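You operate a simulated robot arm through the tools that you are given. There is no shell and no other tool. Be economical: measure what you need, move in short steps, check, and stop when the job is done.

Carry out the task below with a simulated robot arm. There is one attempt and no reset: what you move stays moved.

Task
Clean the clear glass block with cleaner on the pink pad, then set it on the cream note block.
Fine: press the pad on the silver dish for cleaner; pad back in its place. What is to be rubbed or washed off counts as gone when no trace of it is left.

Only the result counts: the job must be done as asked and must still hold three seconds after the hand-in. Knocking over, shifting, dropping, spilling or breaking anything else fails it.

Robot
A 7-joint arm with a two-finger parallel gripper, fixed in place. Base frame: the origin is at the foot of the arm, x ahead of it, y to its left, z up; the work surface is at about z = 0. Readings come in mm, degrees, newtons and seconds.
With the tool pointing down near the work surface it reaches from about 240 to 620 mm from the base axis. Its first joint turns from -66.0 to 66.0 degrees. Payload 2.6 kg.
The TCP is the grasp point between the finger pads, 30 mm short of the fingertips. In the tool frame z runs along the fingers and y along their closing line. The gripper opens to 94 mm. The fingers are 28 mm wide and 10 mm thick; the gripper's body (50 by 96 mm) begins 55 mm behind the TCP.
Orientation is that of the tool frame in the base frame, as a unit quaternion [w, x, y, z]. With the fingers straight down and closing along the base's y, the tool's x points along the base's -x, its y along +y and its z along -z.

Tools
- The arm moves only by the tool jog_arm. Its arguments are lists of equal length, an entry for each row: "claw": the gripper command, from -1 (shut) to 1 (fully open), values between in proportion; "slide": the shift along the base's x, y, z in cm, a list of three; "delta_rot": the turn, a rotation vector about the base's x, y, z in degrees, a list of three. In form: {"claw": [claw, ...], "slide": [[dx, dy, dz], ...], "delta_rot": [[wx, wy, wz], ...]}. A call has 1 to 8 rows; each row shifts and turns the commanded pose from where the row before left it. Rows are played at 5 a second. More than 50 mm and 8.6 degrees between two rows, or a gripper value outside its range, and nothing of the call is played. Where a pose cannot be reached the arm comes as near as it can. A force on the tool above 40 N (or 10 N above the force at the start of the call, whichever is more), or a blocked arm, ends the call early, and 0.2 s more pass. Each finger travels about 72 mm/s and halts on what it meets, pressing with about 36 N; the grip force reading is that of the motor and also rises with nothing between the fingers. The clock runs only during rows and for 0.2 s after the last one: add rows that do not move to give the fingers time. It gives the time, the measured TCP pose, the force on the tool (base axes), the opening and the grip force at its end, in the units of the frame above (readings bear some noise), with the torque about the TCP (base axes, N m) and any sound that the robot's microphone picked up, and new pictures: "views" is both (left out), scene, wrist or none.
- Cameras (640 x 400 px; columns grow to the right, rows downward): "scene" is fixed at [10.2, 413.7, 578.5]; the picture's right is [-0.94, -0.35, 0.00], its down [-0.15, 0.41, -0.90] and it looks along [0.31, -0.84, -0.43] (base axes); focal length 309 px, centre (320, 200). "wrist" rides on the gripper at [76, 14, -102] in the tool frame; the picture's right is [-0.18, 0.98, 0.00], its down [-0.75, -0.14, -0.64] and it looks along [-0.63, -0.12, 0.77] (tool axes); focal length 243 px, centre (320, 200). There is no depth. A picture from a camera that has moved, and an enlarged one, comes with that camera's place and axes in the base frame and with its lens.
- inspect(camera, box): a new picture of the part [left, top, right, bottom] of that camera's present view, enlarged. The clock stands still meanwhile.
- job_done(): hands the job in; it is judged then, once.

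Go step by step. Nothing tells you positions but the pictures and the camera data: compare them with the known pose of the tool, close in by small moves and look again before you grip or let go. The budget is 120 turns and 200 pictures, counting those below and the enlarged ones. Unless the task says otherwise, let go and move clear before handing in, and close with one line.

The tools are called after ">>>" by a JSON object that holds its "method" and its "body". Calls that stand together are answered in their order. jog_arm: Moves the arm, as the interface text tells. Its arguments: {"type":"object","properties":{"claw":{"type":"array"},"slide":{"type":"array"},"delta_rot":{"type":"array"},"views":{"type":"string","enum":["both","scene","wrist","none"]}},"required":["claw","slide","delta_rot"]} The other tools are called the same way: inspect (camera, box) takes an enlarged picture of a part of a camera's view; job_done () hands the job in.

At the start:

```text
t: 0.0
eef_pos: [347.3, -98.0, 399.2]
orientation: [0.0, 0.0, 1.0, -0.001]
force: [-0.2, -0.7, -0.3]
torque: [0.01, 0.03, -0.02]
finger_gap: 93.9
gripper_force: 0.0
```

scene: 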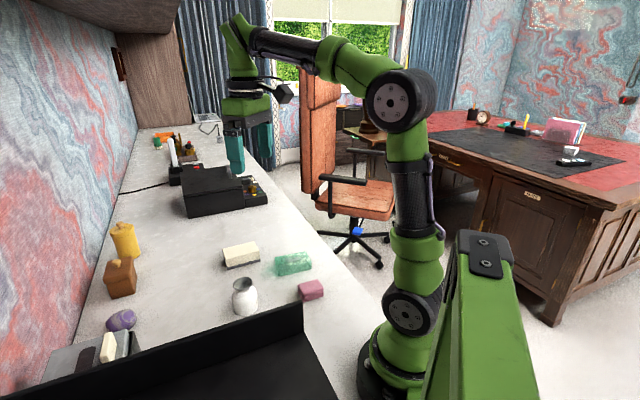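
wrist: 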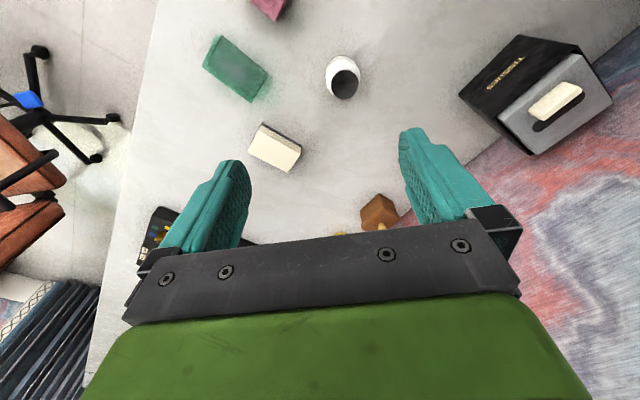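

I see a pink pad, a greenish glass block, a cream note block, and a silver-white vessel near the base. I'll enlarge the pictures to identify them before moving.

>>> {"method": "inspect", "body": {"camera": "scene", "box": [200, 220, 360, 320]}}

>>> {"method": "inspect", "body": {"camera": "wrist", "box": [180, 0, 420, 150]}}

>>> {"method": "inspect", "body": {"camera": "scene", "box": [30, 110, 290, 272]}}

```text
4.00 times, centred on (280, 270) of scene
camera zoom: at [10.2, 413.7, 578.5], right [-0.94, -0.35, 0.0], down [-0.15, 0.41, -0.9], along [0.31, -0.84, -0.43], focal length 1236 px, centre (480, -80)
```

zoom: 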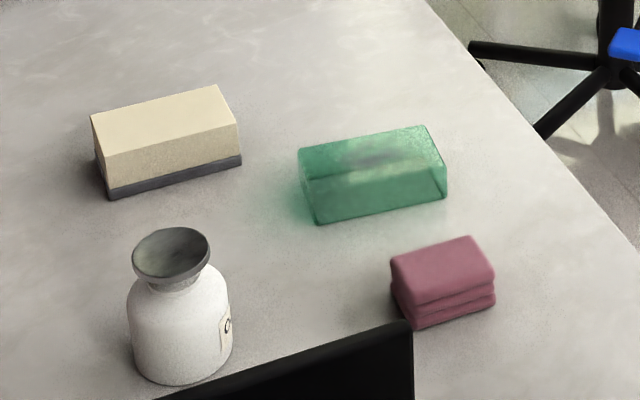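

```text
2.67 times, centred on (300, 75) of wrist
camera zoom: at [270.0, -84.0, 502.1], right [0.18, 0.98, 0.0], down [0.75, -0.14, 0.64], along [0.63, -0.12, -0.77], focal length 647 px, centre (373, 533)
```

zoom: 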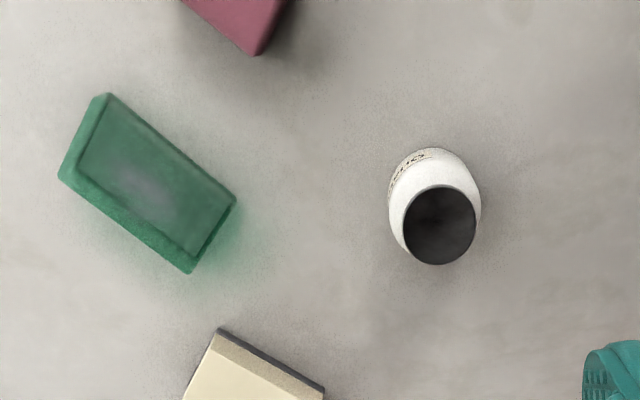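

```text
2.46 times, centred on (160, 191) of scene
camera zoom: at [10.2, 413.7, 578.5], right [-0.94, -0.35, 0.0], down [-0.15, 0.41, -0.9], along [0.31, -0.84, -0.43], focal length 761 px, centre (714, 222)
```

zoom: 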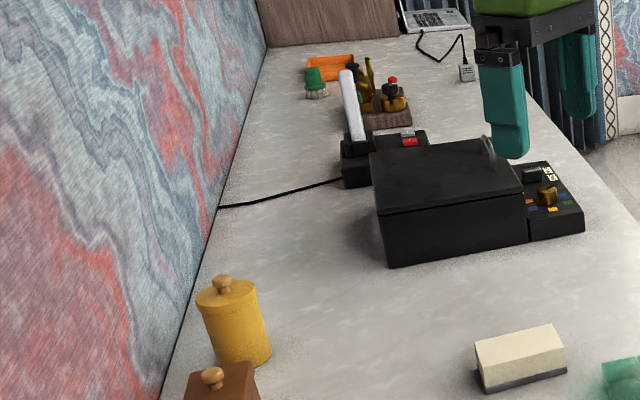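

Estimates so far: pad near (250,-160), glass block near (340,-250), note block near (500,-228), and a pump bottle whose silver dish is near (387,-65,74). I'll move back and lower to see the pad and block more exactly.

>>> {"method": "jog_arm", "body": {"claw": [1, 1, 1, 1], "slide": [[-3, -2, -1], [-3, -2, -1], [-3, -2, -1], [0, 0, 0]], "delta_rot": [[0, 0, 0], [0, 0, 0], [0, 0, 0], [0, 0, 0]]}}

```text
t: 1.0
eef_pos: [256.5, -159.5, 369.2]
orientation: [0.001, 0.0, 1.0, 0.0]
force: [-0.1, -0.1, 0.1]
torque: [-0.02, 0.02, 0.01]
finger_gap: 93.9
gripper_force: 0.2
camera wrist: at [179.1, -144.7, 472.0], right [0.18, 0.98, 0.0], down [0.75, -0.14, 0.64], along [0.63, -0.12, -0.77], focal length 243 px, centre (320, 200)
```

scene: 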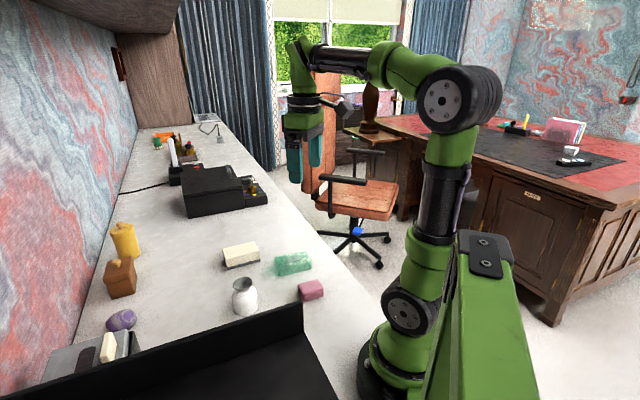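
wrist: 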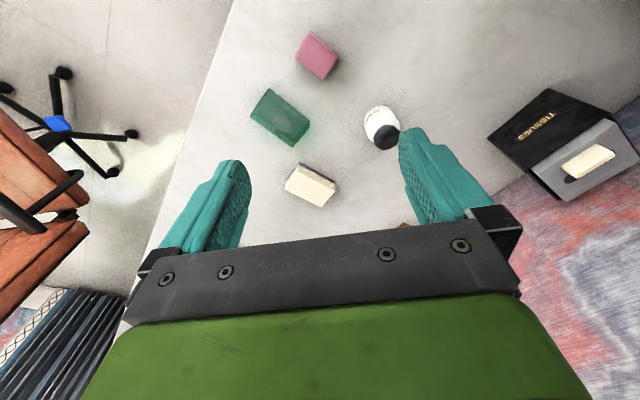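

>>> {"method": "inspect", "body": {"camera": "wrist", "box": [230, 20, 358, 100]}}

>>> {"method": "inspect", "body": {"camera": "wrist", "box": [240, 70, 420, 215]}}

```text
5.00 times, centred on (294, 60) of wrist
camera zoom: at [179.1, -144.7, 472.0], right [0.18, 0.98, 0.0], down [0.75, -0.14, 0.64], along [0.63, -0.12, -0.77], focal length 1213 px, centre (450, 900)
```

zoom: 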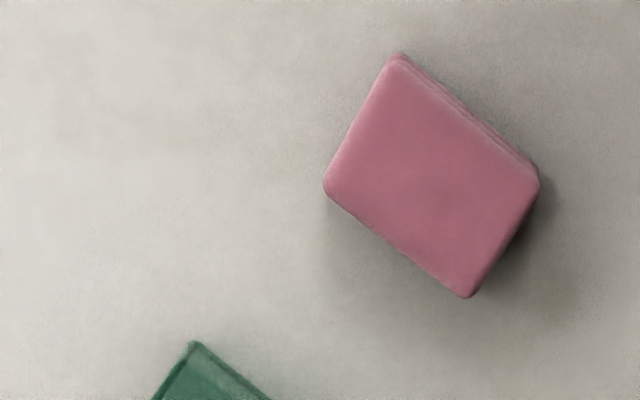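

```text
2.76 times, centred on (330, 142) of wrist
camera zoom: at [179.1, -144.7, 472.0], right [0.18, 0.98, 0.0], down [0.75, -0.14, 0.64], along [0.63, -0.12, -0.77], focal length 669 px, centre (292, 359)
```

zoom: 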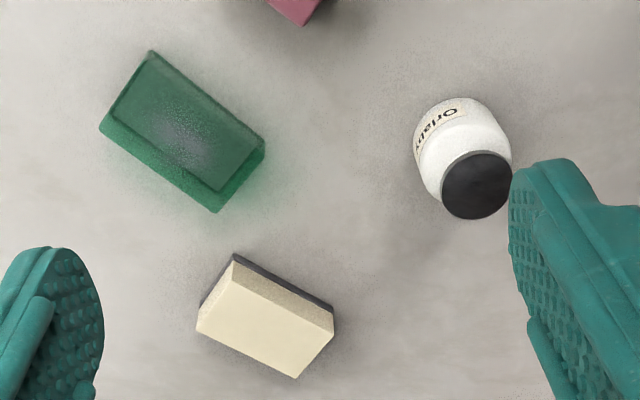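

The pad top is about 56 × 42 mm, centred near (250,-165) with its long axis at about 45°. I'll turn the tool +45° so the fingers close across the short side, and come down above it.

>>> {"method": "jog_arm", "body": {"claw": [1, 1, 1, 1, 1, 1, 1], "slide": [[-0.1, -0.1, -4], [-0.1, -0.1, -4], [-0.1, -0.1, -4], [-0.1, -0.1, -4], [-0.1, -0.1, -4], [-0.1, 0, -3], [0, 0, 0]], "delta_rot": [[0, 0, 7.5], [0, 0, 7.5], [0, 0, 7.5], [0, 0, 7.5], [0, 0, 7.5], [0, 0, 7.5], [0, 0, 0]]}}

```text
t: 2.6
eef_pos: [251.9, -163.2, 140.2]
orientation: [0.001, -0.384, 0.924, 0.0]
force: [0.4, -0.1, 0.0]
torque: [0.02, 0.01, 0.01]
finger_gap: 94.2
gripper_force: 0.1
camera wrist: at [186.4, -206.9, 241.7], right [-0.57, 0.82, 0.0], down [0.63, 0.43, 0.64], along [0.53, 0.36, -0.77], focal length 243 px, centre (320, 200)
```

scene: 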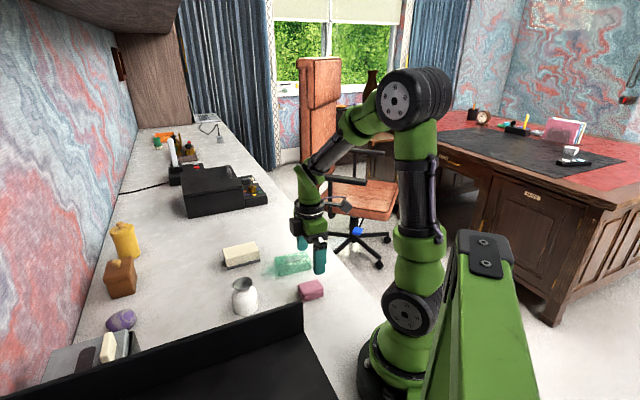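
wrist: 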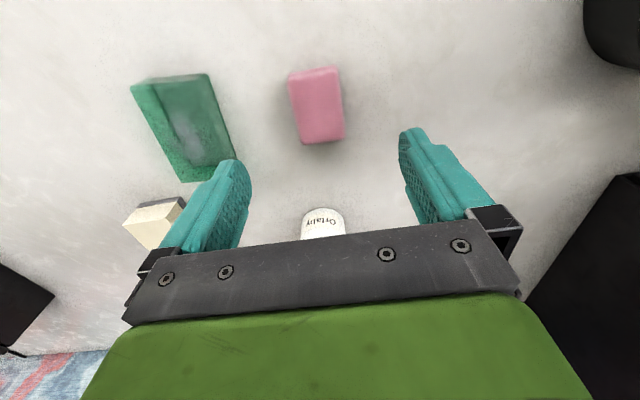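

>>> {"method": "inspect", "body": {"camera": "wrist", "box": [250, 50, 378, 160]}}

>>> {"method": "inspect", "body": {"camera": "wrist", "box": [120, 60, 248, 190]}}

>>> {"method": "inspect", "body": {"camera": "scene", "box": [270, 230, 350, 310]}}

```text
3.64 times, centred on (314, 105) of wrist
camera zoom: at [186.4, -206.9, 241.7], right [-0.57, 0.82, 0.0], down [0.63, 0.43, 0.64], along [0.53, 0.36, -0.77], focal length 882 px, centre (342, 546)
```

zoom: 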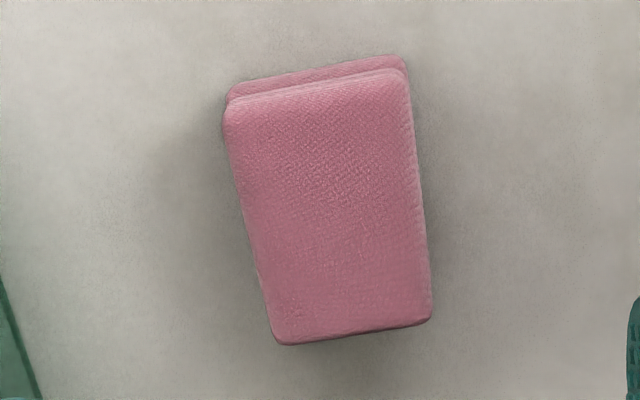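

```text
3.08 times, centred on (184, 125) of wrist
camera zoom: at [186.4, -206.9, 241.7], right [-0.57, 0.82, 0.0], down [0.63, 0.43, 0.64], along [0.53, 0.36, -0.77], focal length 746 px, centre (738, 431)
```

zoom: 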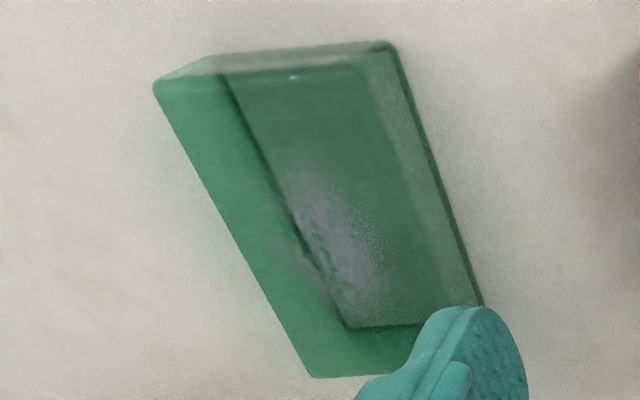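

```text
5.00 times, centred on (310, 270) of scene
camera zoom: at [10.2, 413.7, 578.5], right [-0.94, -0.35, 0.0], down [-0.15, 0.41, -0.9], along [0.31, -0.84, -0.43], focal length 1545 px, centre (370, -150)
```

zoom: 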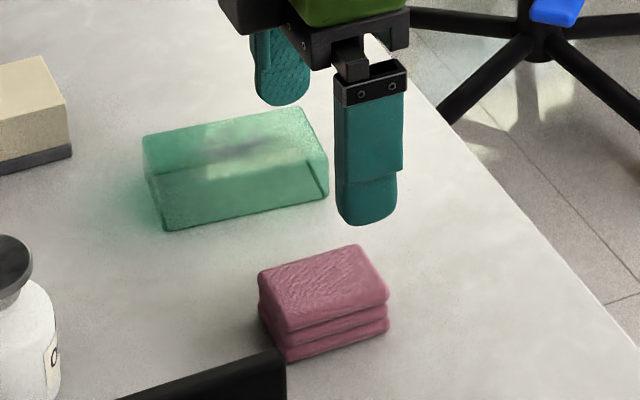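

Pad confirmed: centre (251,-165), about 59 × 42 mm, long axis about 44°, about 26 mm tall. I'll descend so the fingertips stop about 10 mm above the table, leaving the pad's underside free, then close.

>>> {"method": "jog_arm", "body": {"claw": [1, 1, 1, 1], "slide": [[-0.1, -0.17, -4], [0, 0, -4], [0, 0, -2.0], [0, 0, 0]], "delta_rot": [[0, 0, 0], [0, 0, 0], [0, 0, 0], [0, 0, 0]]}}

>>> {"method": "inspect", "body": {"camera": "scene", "box": [270, 230, 350, 310]}}

```text
t: 3.6
eef_pos: [250.4, -166.4, 38.1]
orientation: [0.0, -0.383, 0.924, 0.0]
force: [-1.0, 0.2, 0.9]
torque: [0.03, -0.01, 0.01]
finger_gap: 94.1
gripper_force: 0.1
camera wrist: at [185.5, -209.4, 141.4], right [-0.56, 0.83, 0.0], down [0.63, 0.43, 0.64], along [0.53, 0.36, -0.77], focal length 243 px, centre (320, 200)
```

scene: 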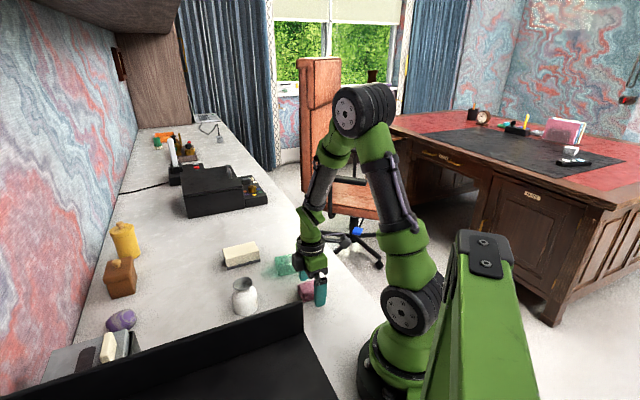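
wrist: 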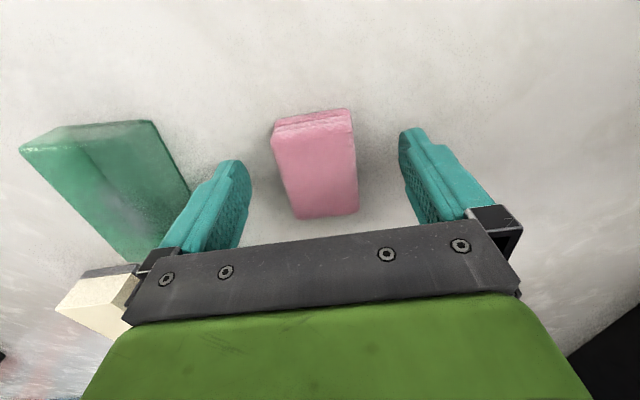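

```text
5.00 times, centred on (310, 270) of scene
camera zoom: at [10.2, 413.7, 578.5], right [-0.94, -0.35, 0.0], down [-0.15, 0.41, -0.9], along [0.31, -0.84, -0.43], focal length 1545 px, centre (370, -150)
```

zoom: 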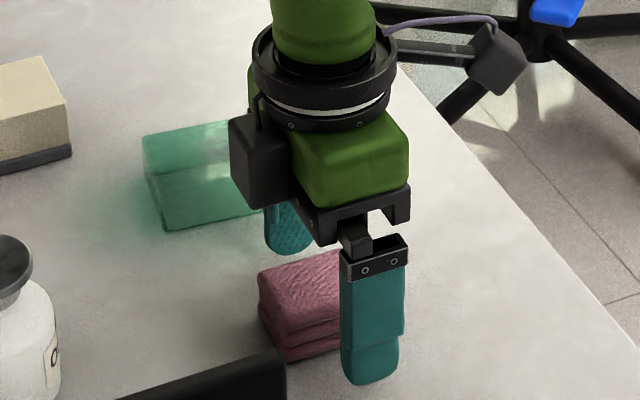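

The pad sits centred between the fingers; closing now.

>>> {"method": "jog_arm", "body": {"claw": [-1, -1, -1, -1], "slide": [[0, 0, 0], [0, 0, 0], [0, 0, 0], [0, 0, 0]], "delta_rot": [[0, 0, 0], [0, 0, 0], [0, 0, 0], [0, 0, 0]], "views": "wrist"}}

```text
t: 4.6
eef_pos: [250.6, -166.5, 39.0]
orientation: [0.0, -0.383, 0.924, 0.0]
force: [0.5, 0.6, 0.2]
torque: [-0.01, -0.02, -0.02]
finger_gap: 43.7
gripper_force: 36.1
camera wrist: at [185.6, -209.4, 141.8], right [-0.56, 0.83, 0.0], down [0.63, 0.43, 0.64], along [0.53, 0.36, -0.77], focal length 243 px, centre (320, 200)
```

wrist: 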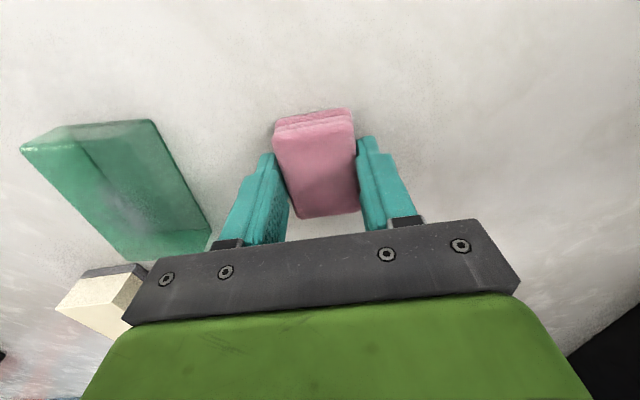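

The pad is gripped (gap 43.7 mm). I'll lift straight up and then move toward the bottle for a better look at the dish.

>>> {"method": "jog_arm", "body": {"claw": [-1, -1, -1, -1, -1, -1, -1], "slide": [[0, 0, 4], [0, 0, 4], [0, 0, 4], [2, 1.5, 2], [3, 2, 2], [3, 2, 2], [0, 0, 0]], "delta_rot": [[0, 0, 0], [0, 0, 0], [0, 0, 0], [0, 0, 0], [0, 0, 0], [0, 0, 0], [0, 0, 0]]}}

```text
t: 6.2
eef_pos: [331.0, -109.1, 220.1]
orientation: [0.0, -0.383, 0.924, 0.0]
force: [-0.1, -1.0, -0.5]
torque: [-0.01, 0.01, 0.01]
finger_gap: 43.8
gripper_force: 35.9
camera wrist: at [266.1, -152.6, 322.7], right [-0.57, 0.82, 0.0], down [0.63, 0.43, 0.64], along [0.53, 0.36, -0.77], focal length 243 px, centre (320, 200)
```

scene: 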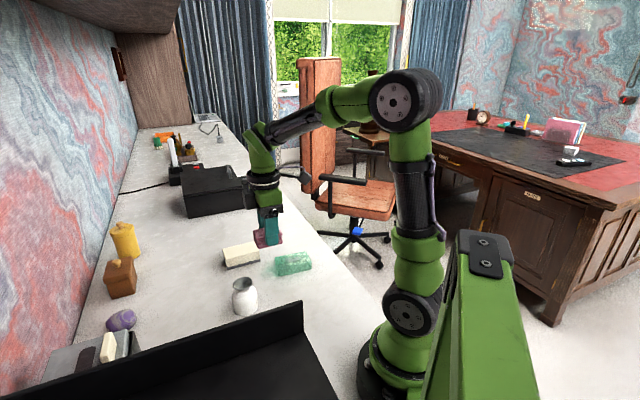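
wrist: 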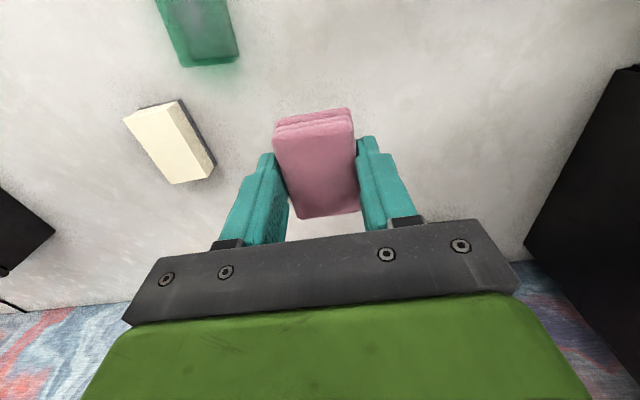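

The bottle is hidden under the pad, but three sight lines agree on the dish at about (386,-65,74). I'll move above it, keeping clear, and check in the scene view.

>>> {"method": "jog_arm", "body": {"claw": [-1, -1, -1, -1, -1], "slide": [[2.8, 2.2, 0], [2.75, 2.15, 0], [0, 0, -4], [0, 0, -4], [0, 0, 0]], "delta_rot": [[0, 0, 0], [0, 0, 0], [0, 0, 0], [0, 0, 0], [0, 0, 0]], "views": "none"}}

>>> {"method": "inspect", "body": {"camera": "scene", "box": [200, 220, 328, 320]}}

```text
t: 7.4
eef_pos: [386.9, -65.5, 138.7]
orientation: [0.0, -0.383, 0.924, 0.0]
force: [-0.2, -0.6, -0.7]
torque: [0.0, -0.04, 0.02]
finger_gap: 44.0
gripper_force: 35.7
```

```text
4.00 times, centred on (264, 270) of scene
camera zoom: at [10.2, 413.7, 578.5], right [-0.94, -0.35, 0.0], down [-0.15, 0.41, -0.9], along [0.31, -0.84, -0.43], focal length 1236 px, centre (544, -80)
```

zoom: 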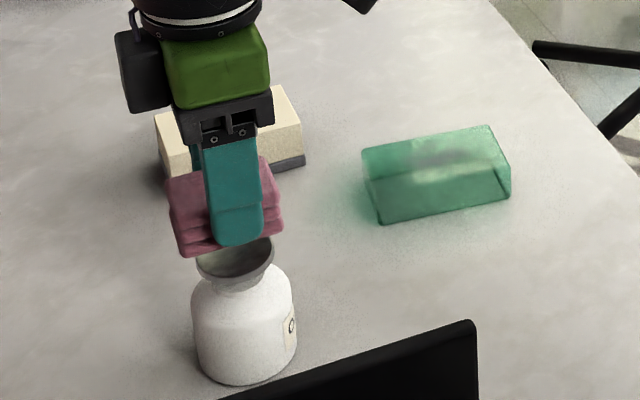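

The pad hangs about 25 mm above the dish and lines up with it. I'll lower gently to find contact.

>>> {"method": "jog_arm", "body": {"claw": [-1, -1, -1, -1, -1, -1], "slide": [[0, 0, -1.5], [0, 0, -0.5], [0, 0, -0.3], [0, 0, -0.3], [0, 0, -0.3], [0, 0, 0]], "delta_rot": [[0, 0, 0], [0, 0, 0], [0, 0, 0], [0, 0, 0], [0, 0, 0], [0, 0, 0]], "views": "none"}}

>>> {"method": "inspect", "body": {"camera": "scene", "box": [200, 220, 328, 320]}}

```text
t: 8.8
eef_pos: [386.6, -66.5, 109.2]
orientation: [0.0, -0.383, 0.924, -0.001]
force: [0.4, 1.6, 1.1]
torque: [0.07, 0.01, -0.02]
finger_gap: 43.9
gripper_force: 35.7
```

```text
4.00 times, centred on (264, 270) of scene
camera zoom: at [10.2, 413.7, 578.5], right [-0.94, -0.35, 0.0], down [-0.15, 0.41, -0.9], along [0.31, -0.84, -0.43], focal length 1236 px, centre (544, -80)
```

zoom: 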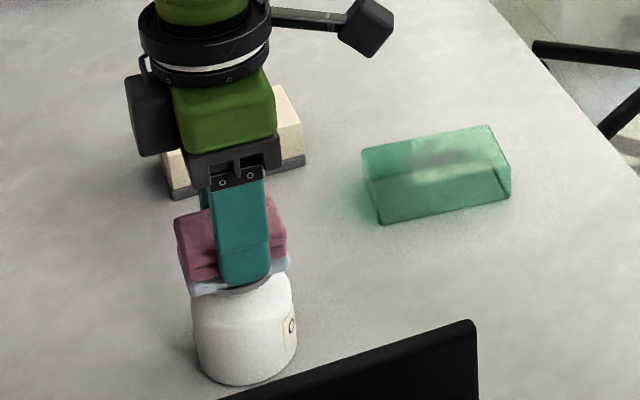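

The pad's bottom layer has turned pale blue, which I read as cleaner. I'll lift straight up and check that the bottle is upright.

>>> {"method": "jog_arm", "body": {"claw": [-1, -1, -1, -1], "slide": [[0, 0, 1], [0, 0, 3], [0, 0, 4], [0, 0, 0]], "delta_rot": [[0, 0, 0], [0, 0, 0], [0, 0, 0], [0, 0, 0]], "views": "wrist"}}

>>> {"method": "inspect", "body": {"camera": "scene", "box": [200, 180, 360, 320]}}

```text
t: 9.8
eef_pos: [386.6, -65.7, 190.1]
orientation: [0.0, -0.383, 0.924, 0.0]
force: [-0.2, 0.2, -0.4]
torque: [0.04, 0.02, 0.01]
finger_gap: 43.8
gripper_force: 36.5
camera wrist: at [321.5, -109.4, 293.1], right [-0.57, 0.82, 0.0], down [0.63, 0.43, 0.64], along [0.53, 0.36, -0.77], focal length 243 px, centre (320, 200)
```

wrist: 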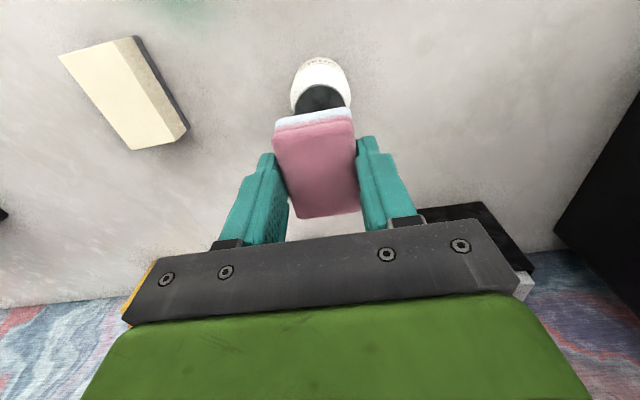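

```text
2.86 times, centred on (280, 250) of scene
camera zoom: at [10.2, 413.7, 578.5], right [-0.94, -0.35, 0.0], down [-0.15, 0.41, -0.9], along [0.31, -0.84, -0.43], focal length 883 px, centre (434, 57)
```

zoom: 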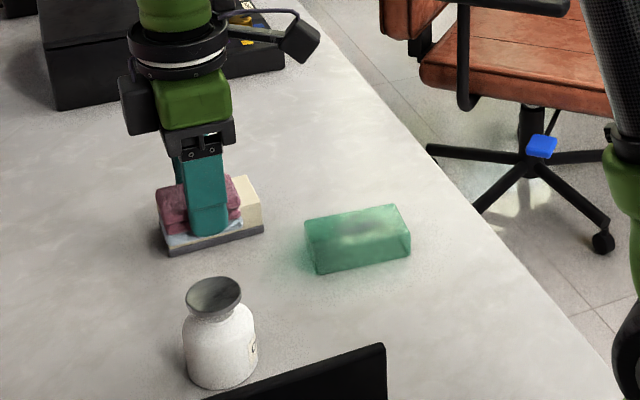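

The pad is loaded and the bottle is still upright. I'll move near the glass block at a safe height for a closer look at its outline and mark.

>>> {"method": "jog_arm", "body": {"claw": [-1, -1, -1, -1, -1], "slide": [[-2.6, -3, 0], [-2.6, -3, 0], [-2.6, -3.2, 0], [-2.6, -3.2, 0], [0, 0, 0]], "delta_rot": [[0, 0, 0], [0, 0, 0], [0, 0, 0], [0, 0, 0], [0, 0, 0]], "views": "none"}}

>>> {"method": "inspect", "body": {"camera": "wrist", "box": [100, 30, 340, 180]}}

>>> {"method": "inspect", "body": {"camera": "scene", "box": [265, 235, 329, 285]}}

```text
t: 11.0
eef_pos: [282.4, -191.3, 190.1]
orientation: [0.0, -0.383, 0.924, -0.001]
force: [-0.5, 0.2, -0.8]
torque: [-0.06, 0.0, -0.02]
finger_gap: 44.1
gripper_force: 36.4
```

```text
2.67 times, centred on (220, 105) of wrist
camera zoom: at [217.4, -234.4, 293.0], right [-0.57, 0.82, 0.0], down [0.63, 0.43, 0.64], along [0.53, 0.36, -0.77], focal length 647 px, centre (587, 453)
```

zoom: 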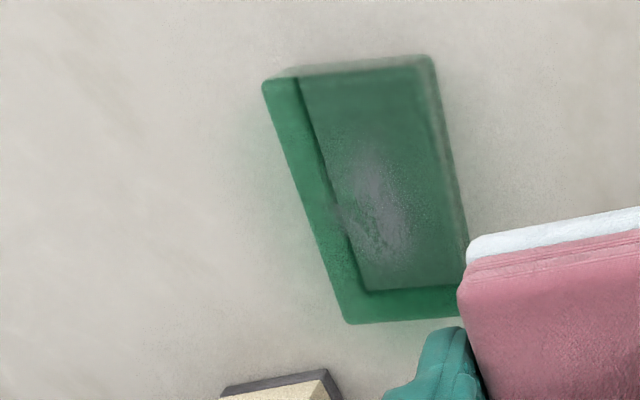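

```text
8.00 times, centred on (297, 260) of scene
camera zoom: at [10.2, 413.7, 578.5], right [-0.94, -0.35, 0.0], down [-0.15, 0.41, -0.9], along [0.31, -0.84, -0.43], focal length 2472 px, centre (504, -280)
```

zoom: 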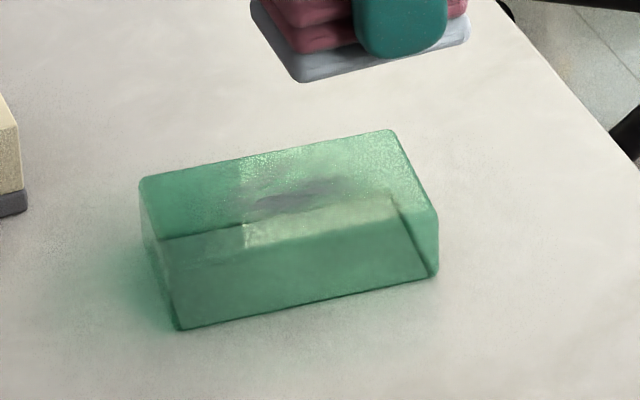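

The glass block is roughly 92 × 50 mm, about 34 mm tall, centred near (341,-251) with its long axis at about 39°. The grey smear is at the centre of its top. I'll move above it, aligning the pad by -5°.

>>> {"method": "jog_arm", "body": {"claw": [-1, -1, -1, -1, -1], "slide": [[2.93, -3.0, 0], [2.93, -2.97, 0], [0, 0, -4], [0, 0, -4], [0, 0, 0]], "delta_rot": [[0, 0, -2.5], [0, 0, -2.5], [0, 0, 0], [0, 0, 0], [0, 0, 0]], "views": "none"}}

>>> {"method": "inspect", "body": {"camera": "scene", "box": [255, 215, 335, 285]}}

```text
t: 12.2
eef_pos: [341.5, -250.5, 111.3]
orientation: [-0.001, -0.342, 0.94, 0.001]
force: [0.6, 0.5, 0.2]
torque: [0.01, 0.0, 0.01]
finger_gap: 44.0
gripper_force: 35.8
```

```text
5.71 times, centred on (295, 250) of scene
camera zoom: at [10.2, 413.7, 578.5], right [-0.94, -0.35, 0.0], down [-0.15, 0.41, -0.9], along [0.31, -0.84, -0.43], focal length 1766 px, centre (463, -86)
```

zoom: 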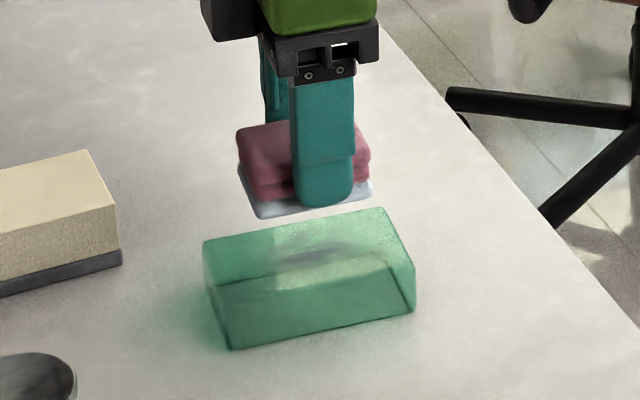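

Aligned above the block. I'll lower until contact shows in the force.

>>> {"method": "jog_arm", "body": {"claw": [-1, -1, -1, -1, -1], "slide": [[0, 0, -2.5], [0, 0, -0.5], [0, 0, -0.3], [0, 0, -0.3], [0, 0, 0]], "delta_rot": [[0, 0, 0], [0, 0, 0], [0, 0, 0], [0, 0, 0], [0, 0, 0]], "views": "none"}}

>>> {"method": "inspect", "body": {"camera": "scene", "box": [255, 215, 335, 285]}}

```text
t: 13.4
eef_pos: [340.2, -251.4, 74.1]
orientation: [0.0, -0.342, 0.94, 0.0]
force: [-0.1, -0.1, -0.3]
torque: [-0.03, 0.02, -0.02]
finger_gap: 43.9
gripper_force: 35.7
```

```text
5.71 times, centred on (295, 250) of scene
camera zoom: at [10.2, 413.7, 578.5], right [-0.94, -0.35, 0.0], down [-0.15, 0.41, -0.9], along [0.31, -0.84, -0.43], focal length 1766 px, centre (463, -86)
```

zoom: 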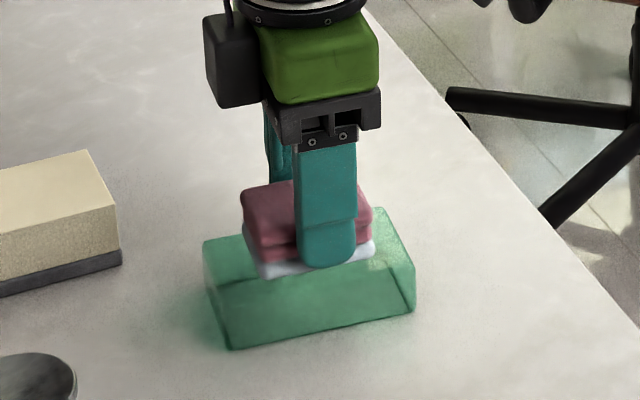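

Nearly touching; going down in 2 mm steps.

>>> {"method": "jog_arm", "body": {"claw": [-1, -1, -1], "slide": [[0, 0, -0.2], [0, 0, -0.2], [0, 0, 0]], "delta_rot": [[0, 0, 0], [0, 0, 0], [0, 0, 0]], "views": "none"}}

```text
t: 14.2
eef_pos: [341.1, -250.4, 70.2]
orientation: [0.0, -0.342, 0.94, 0.0]
force: [0.3, 0.4, -0.8]
torque: [0.02, -0.03, 0.0]
finger_gap: 43.9
gripper_force: 36.1
```

>>> {"method": "jog_arm", "body": {"claw": [-1, -1, -1], "slide": [[0, 0, -0.2], [0, 0, -0.2], [0, 0, 0]], "delta_rot": [[0, 0, 0], [0, 0, 0], [0, 0, 0]], "views": "none"}}

>>> {"method": "inspect", "body": {"camera": "scene", "box": [255, 215, 335, 285]}}

```text
t: 15.1
eef_pos: [340.3, -250.8, 68.9]
orientation: [0.001, -0.34, 0.94, -0.001]
force: [-0.6, 1.3, 4.8]
torque: [0.06, 0.17, 0.03]
finger_gap: 43.9
gripper_force: 36.3
stopped in row 3: the force on the tool passed its limit at 41 N (the readings are from after the stop); the commanded pose is now the measured one
```

```text
5.71 times, centred on (295, 250) of scene
camera zoom: at [10.2, 413.7, 578.5], right [-0.94, -0.35, 0.0], down [-0.15, 0.41, -0.9], along [0.31, -0.84, -0.43], focal length 1766 px, centre (463, -86)
```

zoom: 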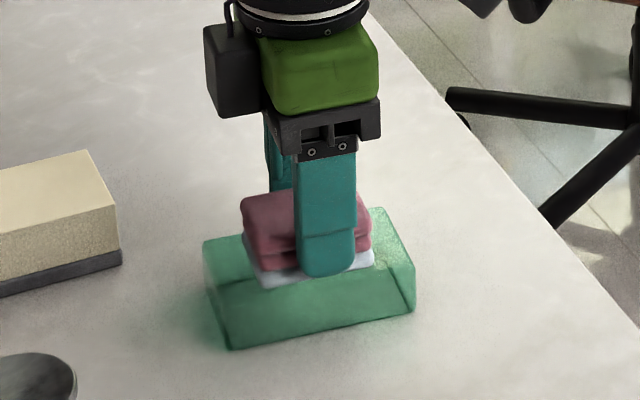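

Firm contact at z ≈ 69, so the top of the glass is about 30 mm high. I'll rub along the block's long axis with this light pressure.

>>> {"method": "jog_arm", "body": {"claw": [-1, -1, -1, -1, -1, -1, -1, -1], "slide": [[0.78, 0.63, 0], [0.47, 0.38, 0], [-0.78, -0.63, 0], [-0.78, -0.63, 0], [-0.78, -0.63, 0], [0.78, 0.63, 0], [0.78, 0.63, 0], [0.53, 0.25, 0]], "delta_rot": [[0, 0, 0], [0, 0, 0], [0, 0, 0], [0, 0, 0], [0, 0, 0], [0, 0, 0], [0, 0, 0], [0, 0, 0]], "views": "none"}}

>>> {"method": "inspect", "body": {"camera": "scene", "box": [255, 215, 335, 285]}}

```text
t: 16.9
eef_pos: [350.5, -245.3, 69.1]
orientation: [0.001, -0.341, 0.94, 0.0]
force: [-2.9, -1.7, 6.8]
torque: [0.0, 0.12, 0.03]
finger_gap: 44.1
gripper_force: 35.9
```

```text
5.71 times, centred on (295, 250) of scene
camera zoom: at [10.2, 413.7, 578.5], right [-0.94, -0.35, 0.0], down [-0.15, 0.41, -0.9], along [0.31, -0.84, -0.43], focal length 1766 px, centre (463, -86)
```

zoom: 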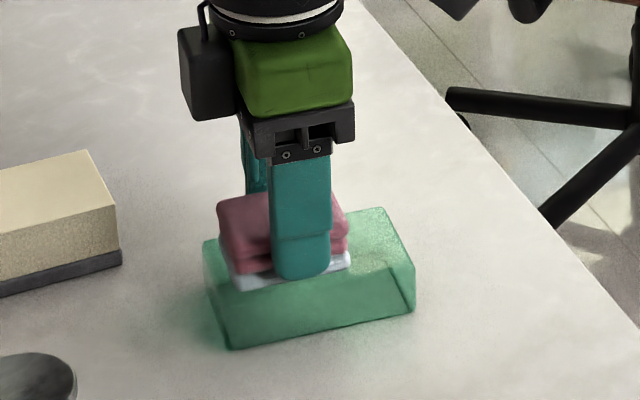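

The rubbing works and the block stays put. Another pass with slight sideways offsets covers the rest of the mark.

>>> {"method": "jog_arm", "body": {"claw": [-1, -1, -1, -1, -1, -1, -1, -1], "slide": [[-0.31, 0.39, 0], [-0.78, -0.63, 0], [-0.78, -0.63, 0], [-0.6, -0.5, 0], [0.63, -0.78, 0], [0.78, 0.63, 0], [0.78, 0.63, 0], [0.6, 0.5, 0]], "delta_rot": [[0, 0, 0], [0, 0, 0], [0, 0, 0], [0, 0, 0], [0, 0, 0], [0, 0, 0], [0, 0, 0], [0, 0, 0]], "views": "none"}}

>>> {"method": "jog_arm", "body": {"claw": [-1, -1, -1, -1, -1, -1, -1, -1], "slide": [[-0.31, 0.39, 0], [-0.78, -0.63, 0], [-0.78, -0.63, 0], [-0.6, -0.5, 0], [0.78, 0.63, 0], [0.39, 0.31, 0], [0, 0, 2], [0, 0, 4]], "delta_rot": [[0, 0, 0], [0, 0, 0], [0, 0, 0], [0, 0, 0], [0, 0, 0], [0, 0, 0], [0, 0, 0], [0, 0, 0]], "views": "none"}}

>>> {"method": "inspect", "body": {"camera": "scene", "box": [255, 215, 335, 285]}}

```text
t: 18.7
eef_pos: [353.6, -249.5, 68.8]
orientation: [0.0, -0.341, 0.94, -0.001]
force: [-4.4, -5.2, 13.8]
torque: [-0.12, 0.18, 0.05]
finger_gap: 44.0
gripper_force: 36.5
```

```text
t: 20.5
eef_pos: [340.0, -253.5, 127.3]
orientation: [0.0, -0.342, 0.94, 0.0]
force: [0.9, -0.2, 0.0]
torque: [0.01, -0.01, 0.02]
finger_gap: 43.9
gripper_force: 36.3
```

```text
5.71 times, centred on (295, 250) of scene
camera zoom: at [10.2, 413.7, 578.5], right [-0.94, -0.35, 0.0], down [-0.15, 0.41, -0.9], along [0.31, -0.84, -0.43], focal length 1766 px, centre (463, -86)
```

zoom: 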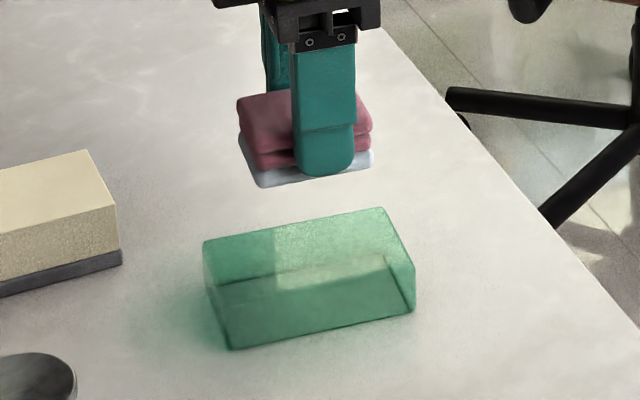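

The top looks clean from the scene camera. I'll move aside and check with the wrist camera on the way back to the pad's place.

>>> {"method": "jog_arm", "body": {"claw": [-1, -1, -1, -1], "slide": [[-2.9, 3.1, 3], [-2.9, 3.1, 3], [0, 0, 0], [0, 0, 0]], "delta_rot": [[0, 0, 2.5], [0, 0, 2.5], [0, 0, 0], [0, 0, 0]], "views": "none"}}

>>> {"method": "inspect", "body": {"camera": "wrist", "box": [180, 40, 308, 168]}}

>>> {"method": "inspect", "body": {"camera": "scene", "box": [265, 235, 329, 285]}}

```text
refused: row 1 steps farther than a row can; nothing moved
```

```text
3.12 times, centred on (244, 104) of wrist
camera zoom: at [271.5, -290.6, 229.7], right [-0.49, 0.87, 0.0], down [0.67, 0.37, 0.64], along [0.56, 0.31, -0.77], focal length 758 px, centre (558, 500)
```

zoom: 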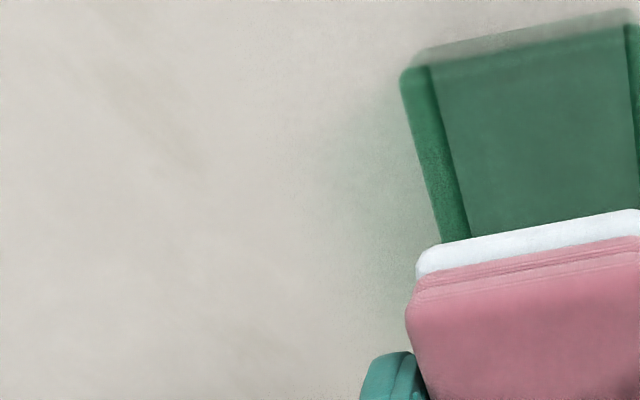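

```text
8.00 times, centred on (297, 260) of scene
camera zoom: at [10.2, 413.7, 578.5], right [-0.94, -0.35, 0.0], down [-0.15, 0.41, -0.9], along [0.31, -0.84, -0.43], focal length 2472 px, centre (504, -280)
```

zoom: 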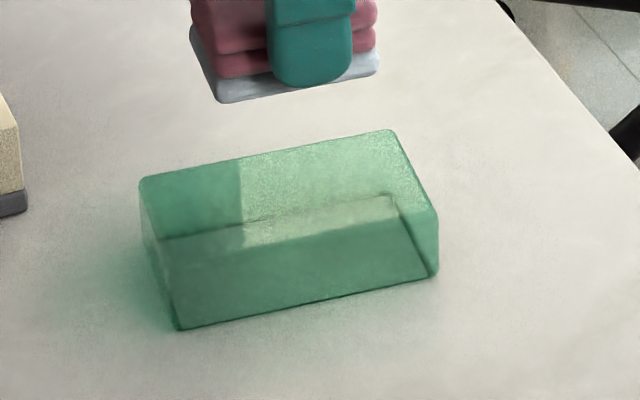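

The step was a little too long, so nothing moved. I'll split it.

>>> {"method": "jog_arm", "body": {"claw": [-1, -1, -1, -1], "slide": [[-2, 2.1, 2], [-2, 2.1, 2], [-1.8, 2.0, 2], [0, 0, 0]], "delta_rot": [[0, 0, 2], [0, 0, 2], [0, 0, 1], [0, 0, 0]], "views": "none"}}

>>> {"method": "inspect", "body": {"camera": "wrist", "box": [180, 40, 308, 168]}}

```text
t: 21.5
eef_pos: [283.0, -191.4, 187.8]
orientation: [0.001, -0.383, 0.924, -0.001]
force: [0.3, 0.2, 0.4]
torque: [-0.03, -0.02, 0.03]
finger_gap: 44.0
gripper_force: 36.0
```

```text
3.12 times, centred on (244, 104) of wrist
camera zoom: at [217.6, -234.4, 290.7], right [-0.56, 0.83, 0.0], down [0.63, 0.43, 0.64], along [0.53, 0.36, -0.77], focal length 758 px, centre (558, 500)
```

zoom: 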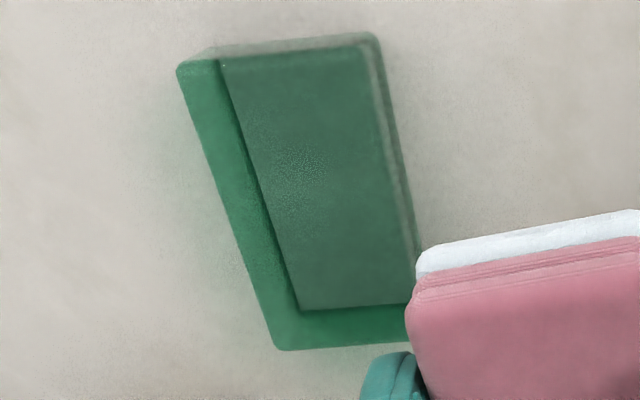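

The mark is gone except for a faint speckle near the centre, which could be reflection. I'll enlarge it.

>>> {"method": "inspect", "body": {"camera": "wrist", "box": [212, 50, 268, 110]}}

>>> {"method": "inspect", "body": {"camera": "scene", "box": [277, 245, 317, 270]}}

```text
6.67 times, centred on (240, 80) of wrist
camera zoom: at [217.6, -234.4, 290.7], right [-0.56, 0.83, 0.0], down [0.63, 0.43, 0.64], along [0.53, 0.36, -0.77], focal length 1618 px, centre (853, 1000)
```

zoom: 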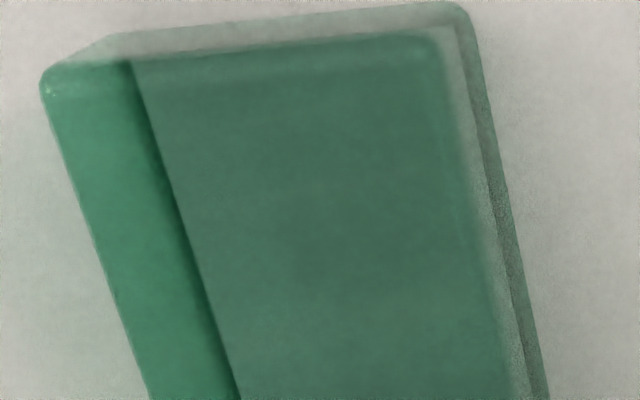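

```text
16.00 times, centred on (297, 258) of scene
camera zoom: at [10.2, 413.7, 578.5], right [-0.94, -0.35, 0.0], down [-0.15, 0.41, -0.9], along [0.31, -0.84, -0.43], focal length 4945 px, centre (688, -720)
```

zoom: 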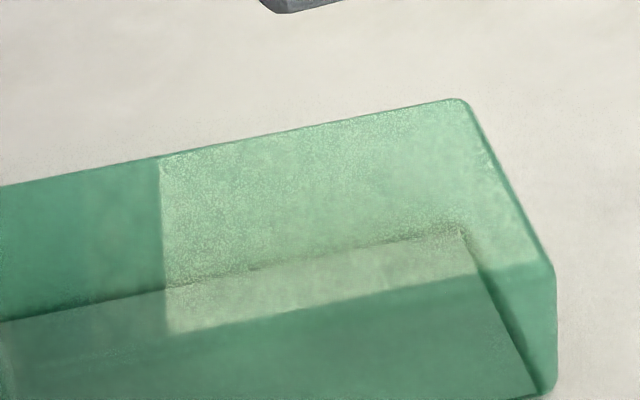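

>>> {"method": "inspect", "body": {"camera": "wrist", "box": [220, 80, 300, 156]}}

```text
5.26 times, centred on (260, 118) of wrist
camera zoom: at [217.6, -234.4, 290.7], right [-0.56, 0.83, 0.0], down [0.63, 0.43, 0.64], along [0.53, 0.36, -0.77], focal length 1277 px, centre (636, 632)
```

zoom: 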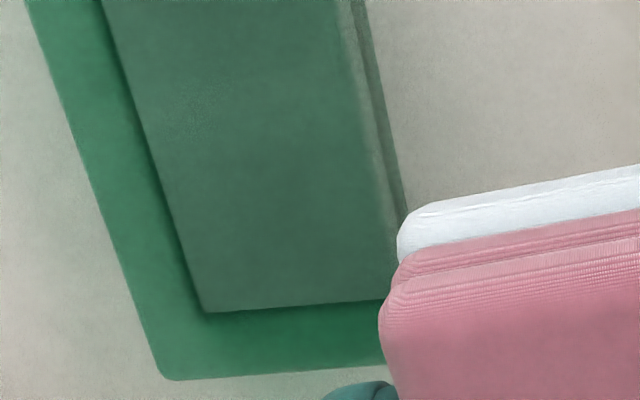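

There may be a very faint trace near (333,-259), so I'll do another thorough rubbing pass to be safe.

>>> {"method": "jog_arm", "body": {"claw": [-1, -1, -1, -1, -1, -1], "slide": [[1.8, -2.0, -2], [2, -2.1, -2], [2, -2.1, -2], [0, 0, -4], [0, 0, -1.6], [0, 0, 0]], "delta_rot": [[0, 0, -1], [0, 0, -2], [0, 0, -2], [0, 0, 0], [0, 0, 0], [0, 0, 0]], "views": "none"}}

>>> {"method": "jog_arm", "body": {"claw": [-1, -1, -1], "slide": [[0, 0, -0.15], [0, 0, -0.1], [0, 0, 0]], "delta_rot": [[0, 0, 0], [0, 0, 0], [0, 0, 0]], "views": "none"}}

```text
t: 22.9
eef_pos: [341.0, -252.2, 71.2]
orientation: [0.001, -0.34, 0.94, -0.001]
force: [0.1, -0.4, 0.2]
torque: [0.0, -0.02, 0.01]
finger_gap: 43.7
gripper_force: 36.1
```

```text
t: 23.7
eef_pos: [340.5, -251.7, 69.7]
orientation: [0.002, -0.342, 0.94, 0.0]
force: [-0.1, -0.5, -0.1]
torque: [0.01, -0.04, -0.03]
finger_gap: 43.7
gripper_force: 35.9
```

>>> {"method": "jog_arm", "body": {"claw": [-1, -1], "slide": [[0, 0, -0.08], [0, 0, 0]], "delta_rot": [[0, 0, 0], [0, 0, 0]], "views": "none"}}

```text
t: 24.3
eef_pos: [341.6, -253.2, 68.6]
orientation: [0.001, -0.341, 0.94, 0.0]
force: [-0.5, 0.7, -1.0]
torque: [0.01, 0.01, 0.01]
finger_gap: 43.6
gripper_force: 36.1
```

>>> {"method": "jog_arm", "body": {"claw": [-1, -1], "slide": [[0, 0, -0.07], [0, 0, 0]], "delta_rot": [[0, 0, 0], [0, 0, 0]], "views": "none"}}

```text
t: 24.9
eef_pos: [340.3, -252.7, 68.4]
orientation: [0.001, -0.34, 0.94, 0.0]
force: [-0.8, 0.6, 2.6]
torque: [0.09, 0.06, 0.06]
finger_gap: 43.7
gripper_force: 36.1
```

Contact again at 2.6 N. Pressing a touch more and rubbing over the same area.

>>> {"method": "jog_arm", "body": {"claw": [-1, -1, -1, -1, -1, -1, -1, -1], "slide": [[0.78, 0.63, -0.03], [-0.78, -0.63, 0], [-0.78, -0.63, 0], [-0.39, -0.31, 0], [-0.31, 0.39, 0], [0.78, 0.63, 0], [0.78, 0.63, 0], [0.39, 0.31, 0]], "delta_rot": [[0, 0, 0], [0, 0, 0], [0, 0, 0], [0, 0, 0], [0, 0, 0], [0, 0, 0], [0, 0, 0], [0, 0, 0]], "views": "none"}}

>>> {"method": "jog_arm", "body": {"claw": [-1, -1, -1, -1, -1, -1, -1, -1], "slide": [[0.31, -0.39, 0], [-0.78, -0.63, 0], [-0.78, -0.63, 0], [-0.39, -0.31, 0], [0.31, -0.39, 0], [0.78, 0.63, 0], [0.78, 0.63, 0], [0.2, 0.15, 0]], "delta_rot": [[0, 0, 0], [0, 0, 0], [0, 0, 0], [0, 0, 0], [0, 0, 0], [0, 0, 0], [0, 0, 0], [0, 0, 0]], "views": "none"}}

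>>> {"method": "jog_arm", "body": {"claw": [-1, -1, -1, -1, -1, -1, -1, -1], "slide": [[-0.31, 0.39, 0], [-0.78, -0.63, 0], [-0.78, -0.63, 0], [0.78, 0.63, 0], [0, 0, 2], [-2, 2.1, 4], [-2, 2.1, 3], [-1.8, 2.0, 3]], "delta_rot": [[0, 0, 0], [0, 0, 0], [0, 0, 0], [0, 0, 0], [0, 0, 0], [0, 0, 2], [0, 0, 2], [0, 0, 1]], "views": "none"}}

>>> {"method": "inspect", "body": {"camera": "wrist", "box": [180, 40, 308, 168]}}

>>> {"method": "inspect", "body": {"camera": "scene", "box": [265, 235, 329, 285]}}

```text
t: 26.7
eef_pos: [345.7, -242.9, 68.8]
orientation: [0.001, -0.341, 0.94, -0.001]
force: [-2.1, -2.4, 6.3]
torque: [0.0, 0.11, 0.05]
finger_gap: 44.0
gripper_force: 36.1
```

```text
t: 28.5
eef_pos: [350.7, -253.5, 68.1]
orientation: [0.002, -0.34, 0.94, -0.003]
force: [-4.9, -5.6, 14.9]
torque: [-0.05, 0.16, 0.07]
finger_gap: 43.9
gripper_force: 36.0
```

```text
t: 30.3
eef_pos: [281.3, -190.8, 186.4]
orientation: [0.001, -0.382, 0.924, 0.0]
force: [0.1, 0.2, 0.0]
torque: [-0.01, 0.0, 0.0]
finger_gap: 43.9
gripper_force: 36.5
```

```text
3.12 times, centred on (244, 104) of wrist
camera zoom: at [215.5, -234.6, 289.8], right [-0.56, 0.83, 0.0], down [0.63, 0.43, 0.64], along [0.53, 0.36, -0.77], focal length 758 px, centre (558, 500)
```

zoom: 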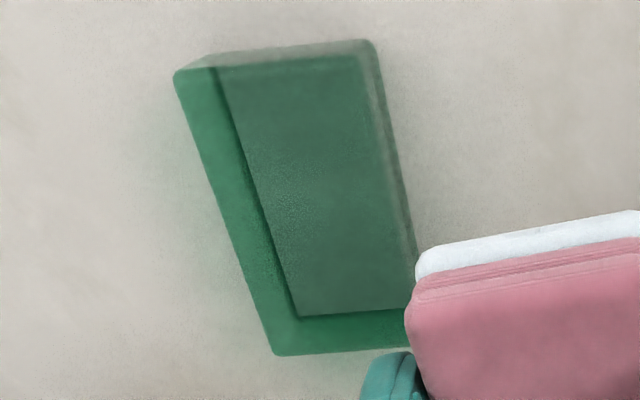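

```text
8.00 times, centred on (297, 260) of scene
camera zoom: at [10.3, 413.7, 578.5], right [-0.94, -0.35, 0.0], down [-0.15, 0.41, -0.9], along [0.31, -0.84, -0.43], focal length 2472 px, centre (504, -280)
```

zoom: 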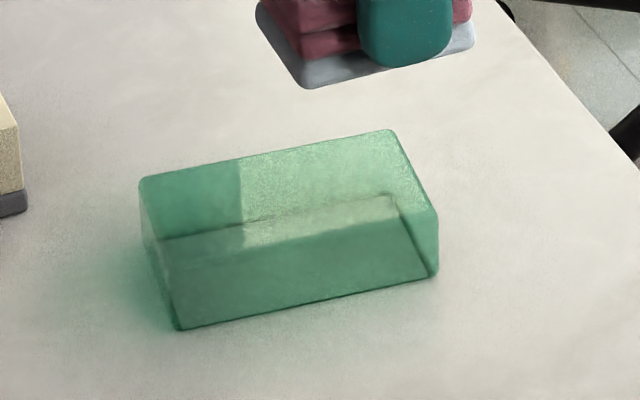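

The top is clean now; the speckle shifts between pictures, so it's render noise. I'll return the pad above its original place, TCP (250.5,-166.5).

>>> {"method": "jog_arm", "body": {"claw": [-1, -1, -1, -1, -1, -1], "slide": [[-1.5, 1.2, -2], [-1.58, 1.23, -3], [0, 0, -4], [0, 0, -3.5], [0, 0, 0], [0, 0, 0]], "delta_rot": [[0, 0, 0], [0, 0, 0], [0, 0, 0], [0, 0, 0], [0, 0, 0], [0, 0, 0]]}}

>>> {"method": "jog_arm", "body": {"claw": [-1], "slide": [[0, 0, 0]], "delta_rot": [[0, 0, 0]], "views": "none"}}

```text
t: 31.7
eef_pos: [251.0, -168.2, 62.5]
orientation: [0.001, -0.382, 0.924, 0.0]
force: [-0.6, -0.1, 0.0]
torque: [0.01, 0.02, 0.01]
finger_gap: 43.5
gripper_force: 36.2
camera wrist: at [185.6, -210.6, 164.5], right [-0.56, 0.83, 0.0], down [0.63, 0.43, 0.64], along [0.53, 0.36, -0.77], focal length 243 px, centre (320, 200)
```

scene: 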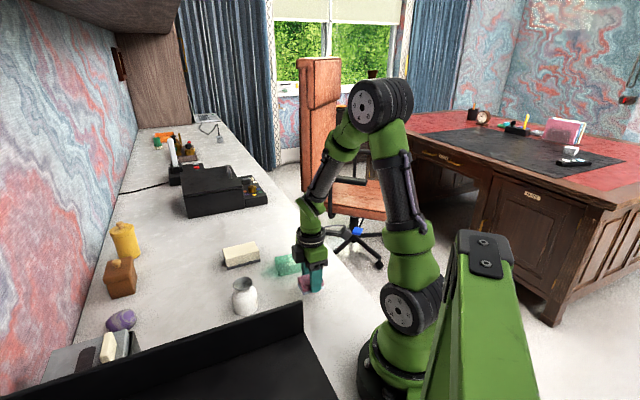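
wrist: 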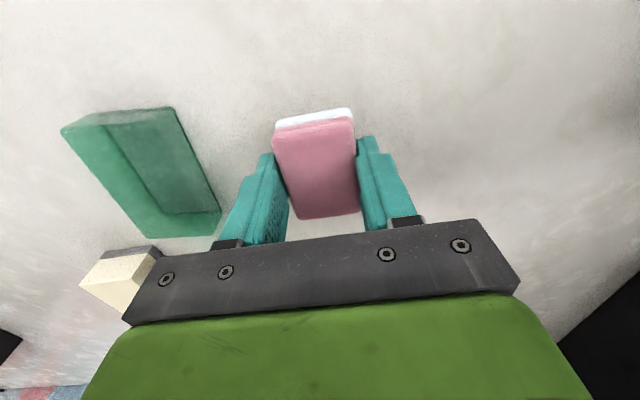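

```text
t: 32.1
eef_pos: [251.2, -166.9, 62.7]
orientation: [0.001, -0.381, 0.924, 0.0]
force: [-0.1, 0.5, -1.2]
torque: [0.0, 0.01, -0.02]
finger_gap: 43.6
gripper_force: 35.6
```

Position matches within a millimetre. Lowering to the table, gently.

>>> {"method": "jog_arm", "body": {"claw": [-1, -1, -1, -1], "slide": [[-0.05, 0.08, -1.8], [0, 0, -0.3], [0, 0, -0.15], [0, 0, 0]], "delta_rot": [[0, 0, 0], [0, 0, 0], [0, 0, 0], [0, 0, 0]], "views": "none"}}

```text
t: 33.1
eef_pos: [249.4, -166.2, 40.7]
orientation: [0.001, -0.38, 0.925, -0.001]
force: [-0.3, -0.6, 1.0]
torque: [-0.01, 0.02, 0.0]
finger_gap: 43.9
gripper_force: 36.4
```

>>> {"method": "jog_arm", "body": {"claw": [-1, -1, -1], "slide": [[0, 0, -0.1], [0, 0, -0.07], [0, 0, 0]], "delta_rot": [[0, 0, 0], [0, 0, 0], [0, 0, 0]], "views": "none"}}

```text
t: 33.9
eef_pos: [249.9, -168.0, 38.9]
orientation: [0.0, -0.382, 0.924, 0.0]
force: [-0.2, 0.1, -0.9]
torque: [0.02, 0.03, 0.01]
finger_gap: 44.1
gripper_force: 35.8
```

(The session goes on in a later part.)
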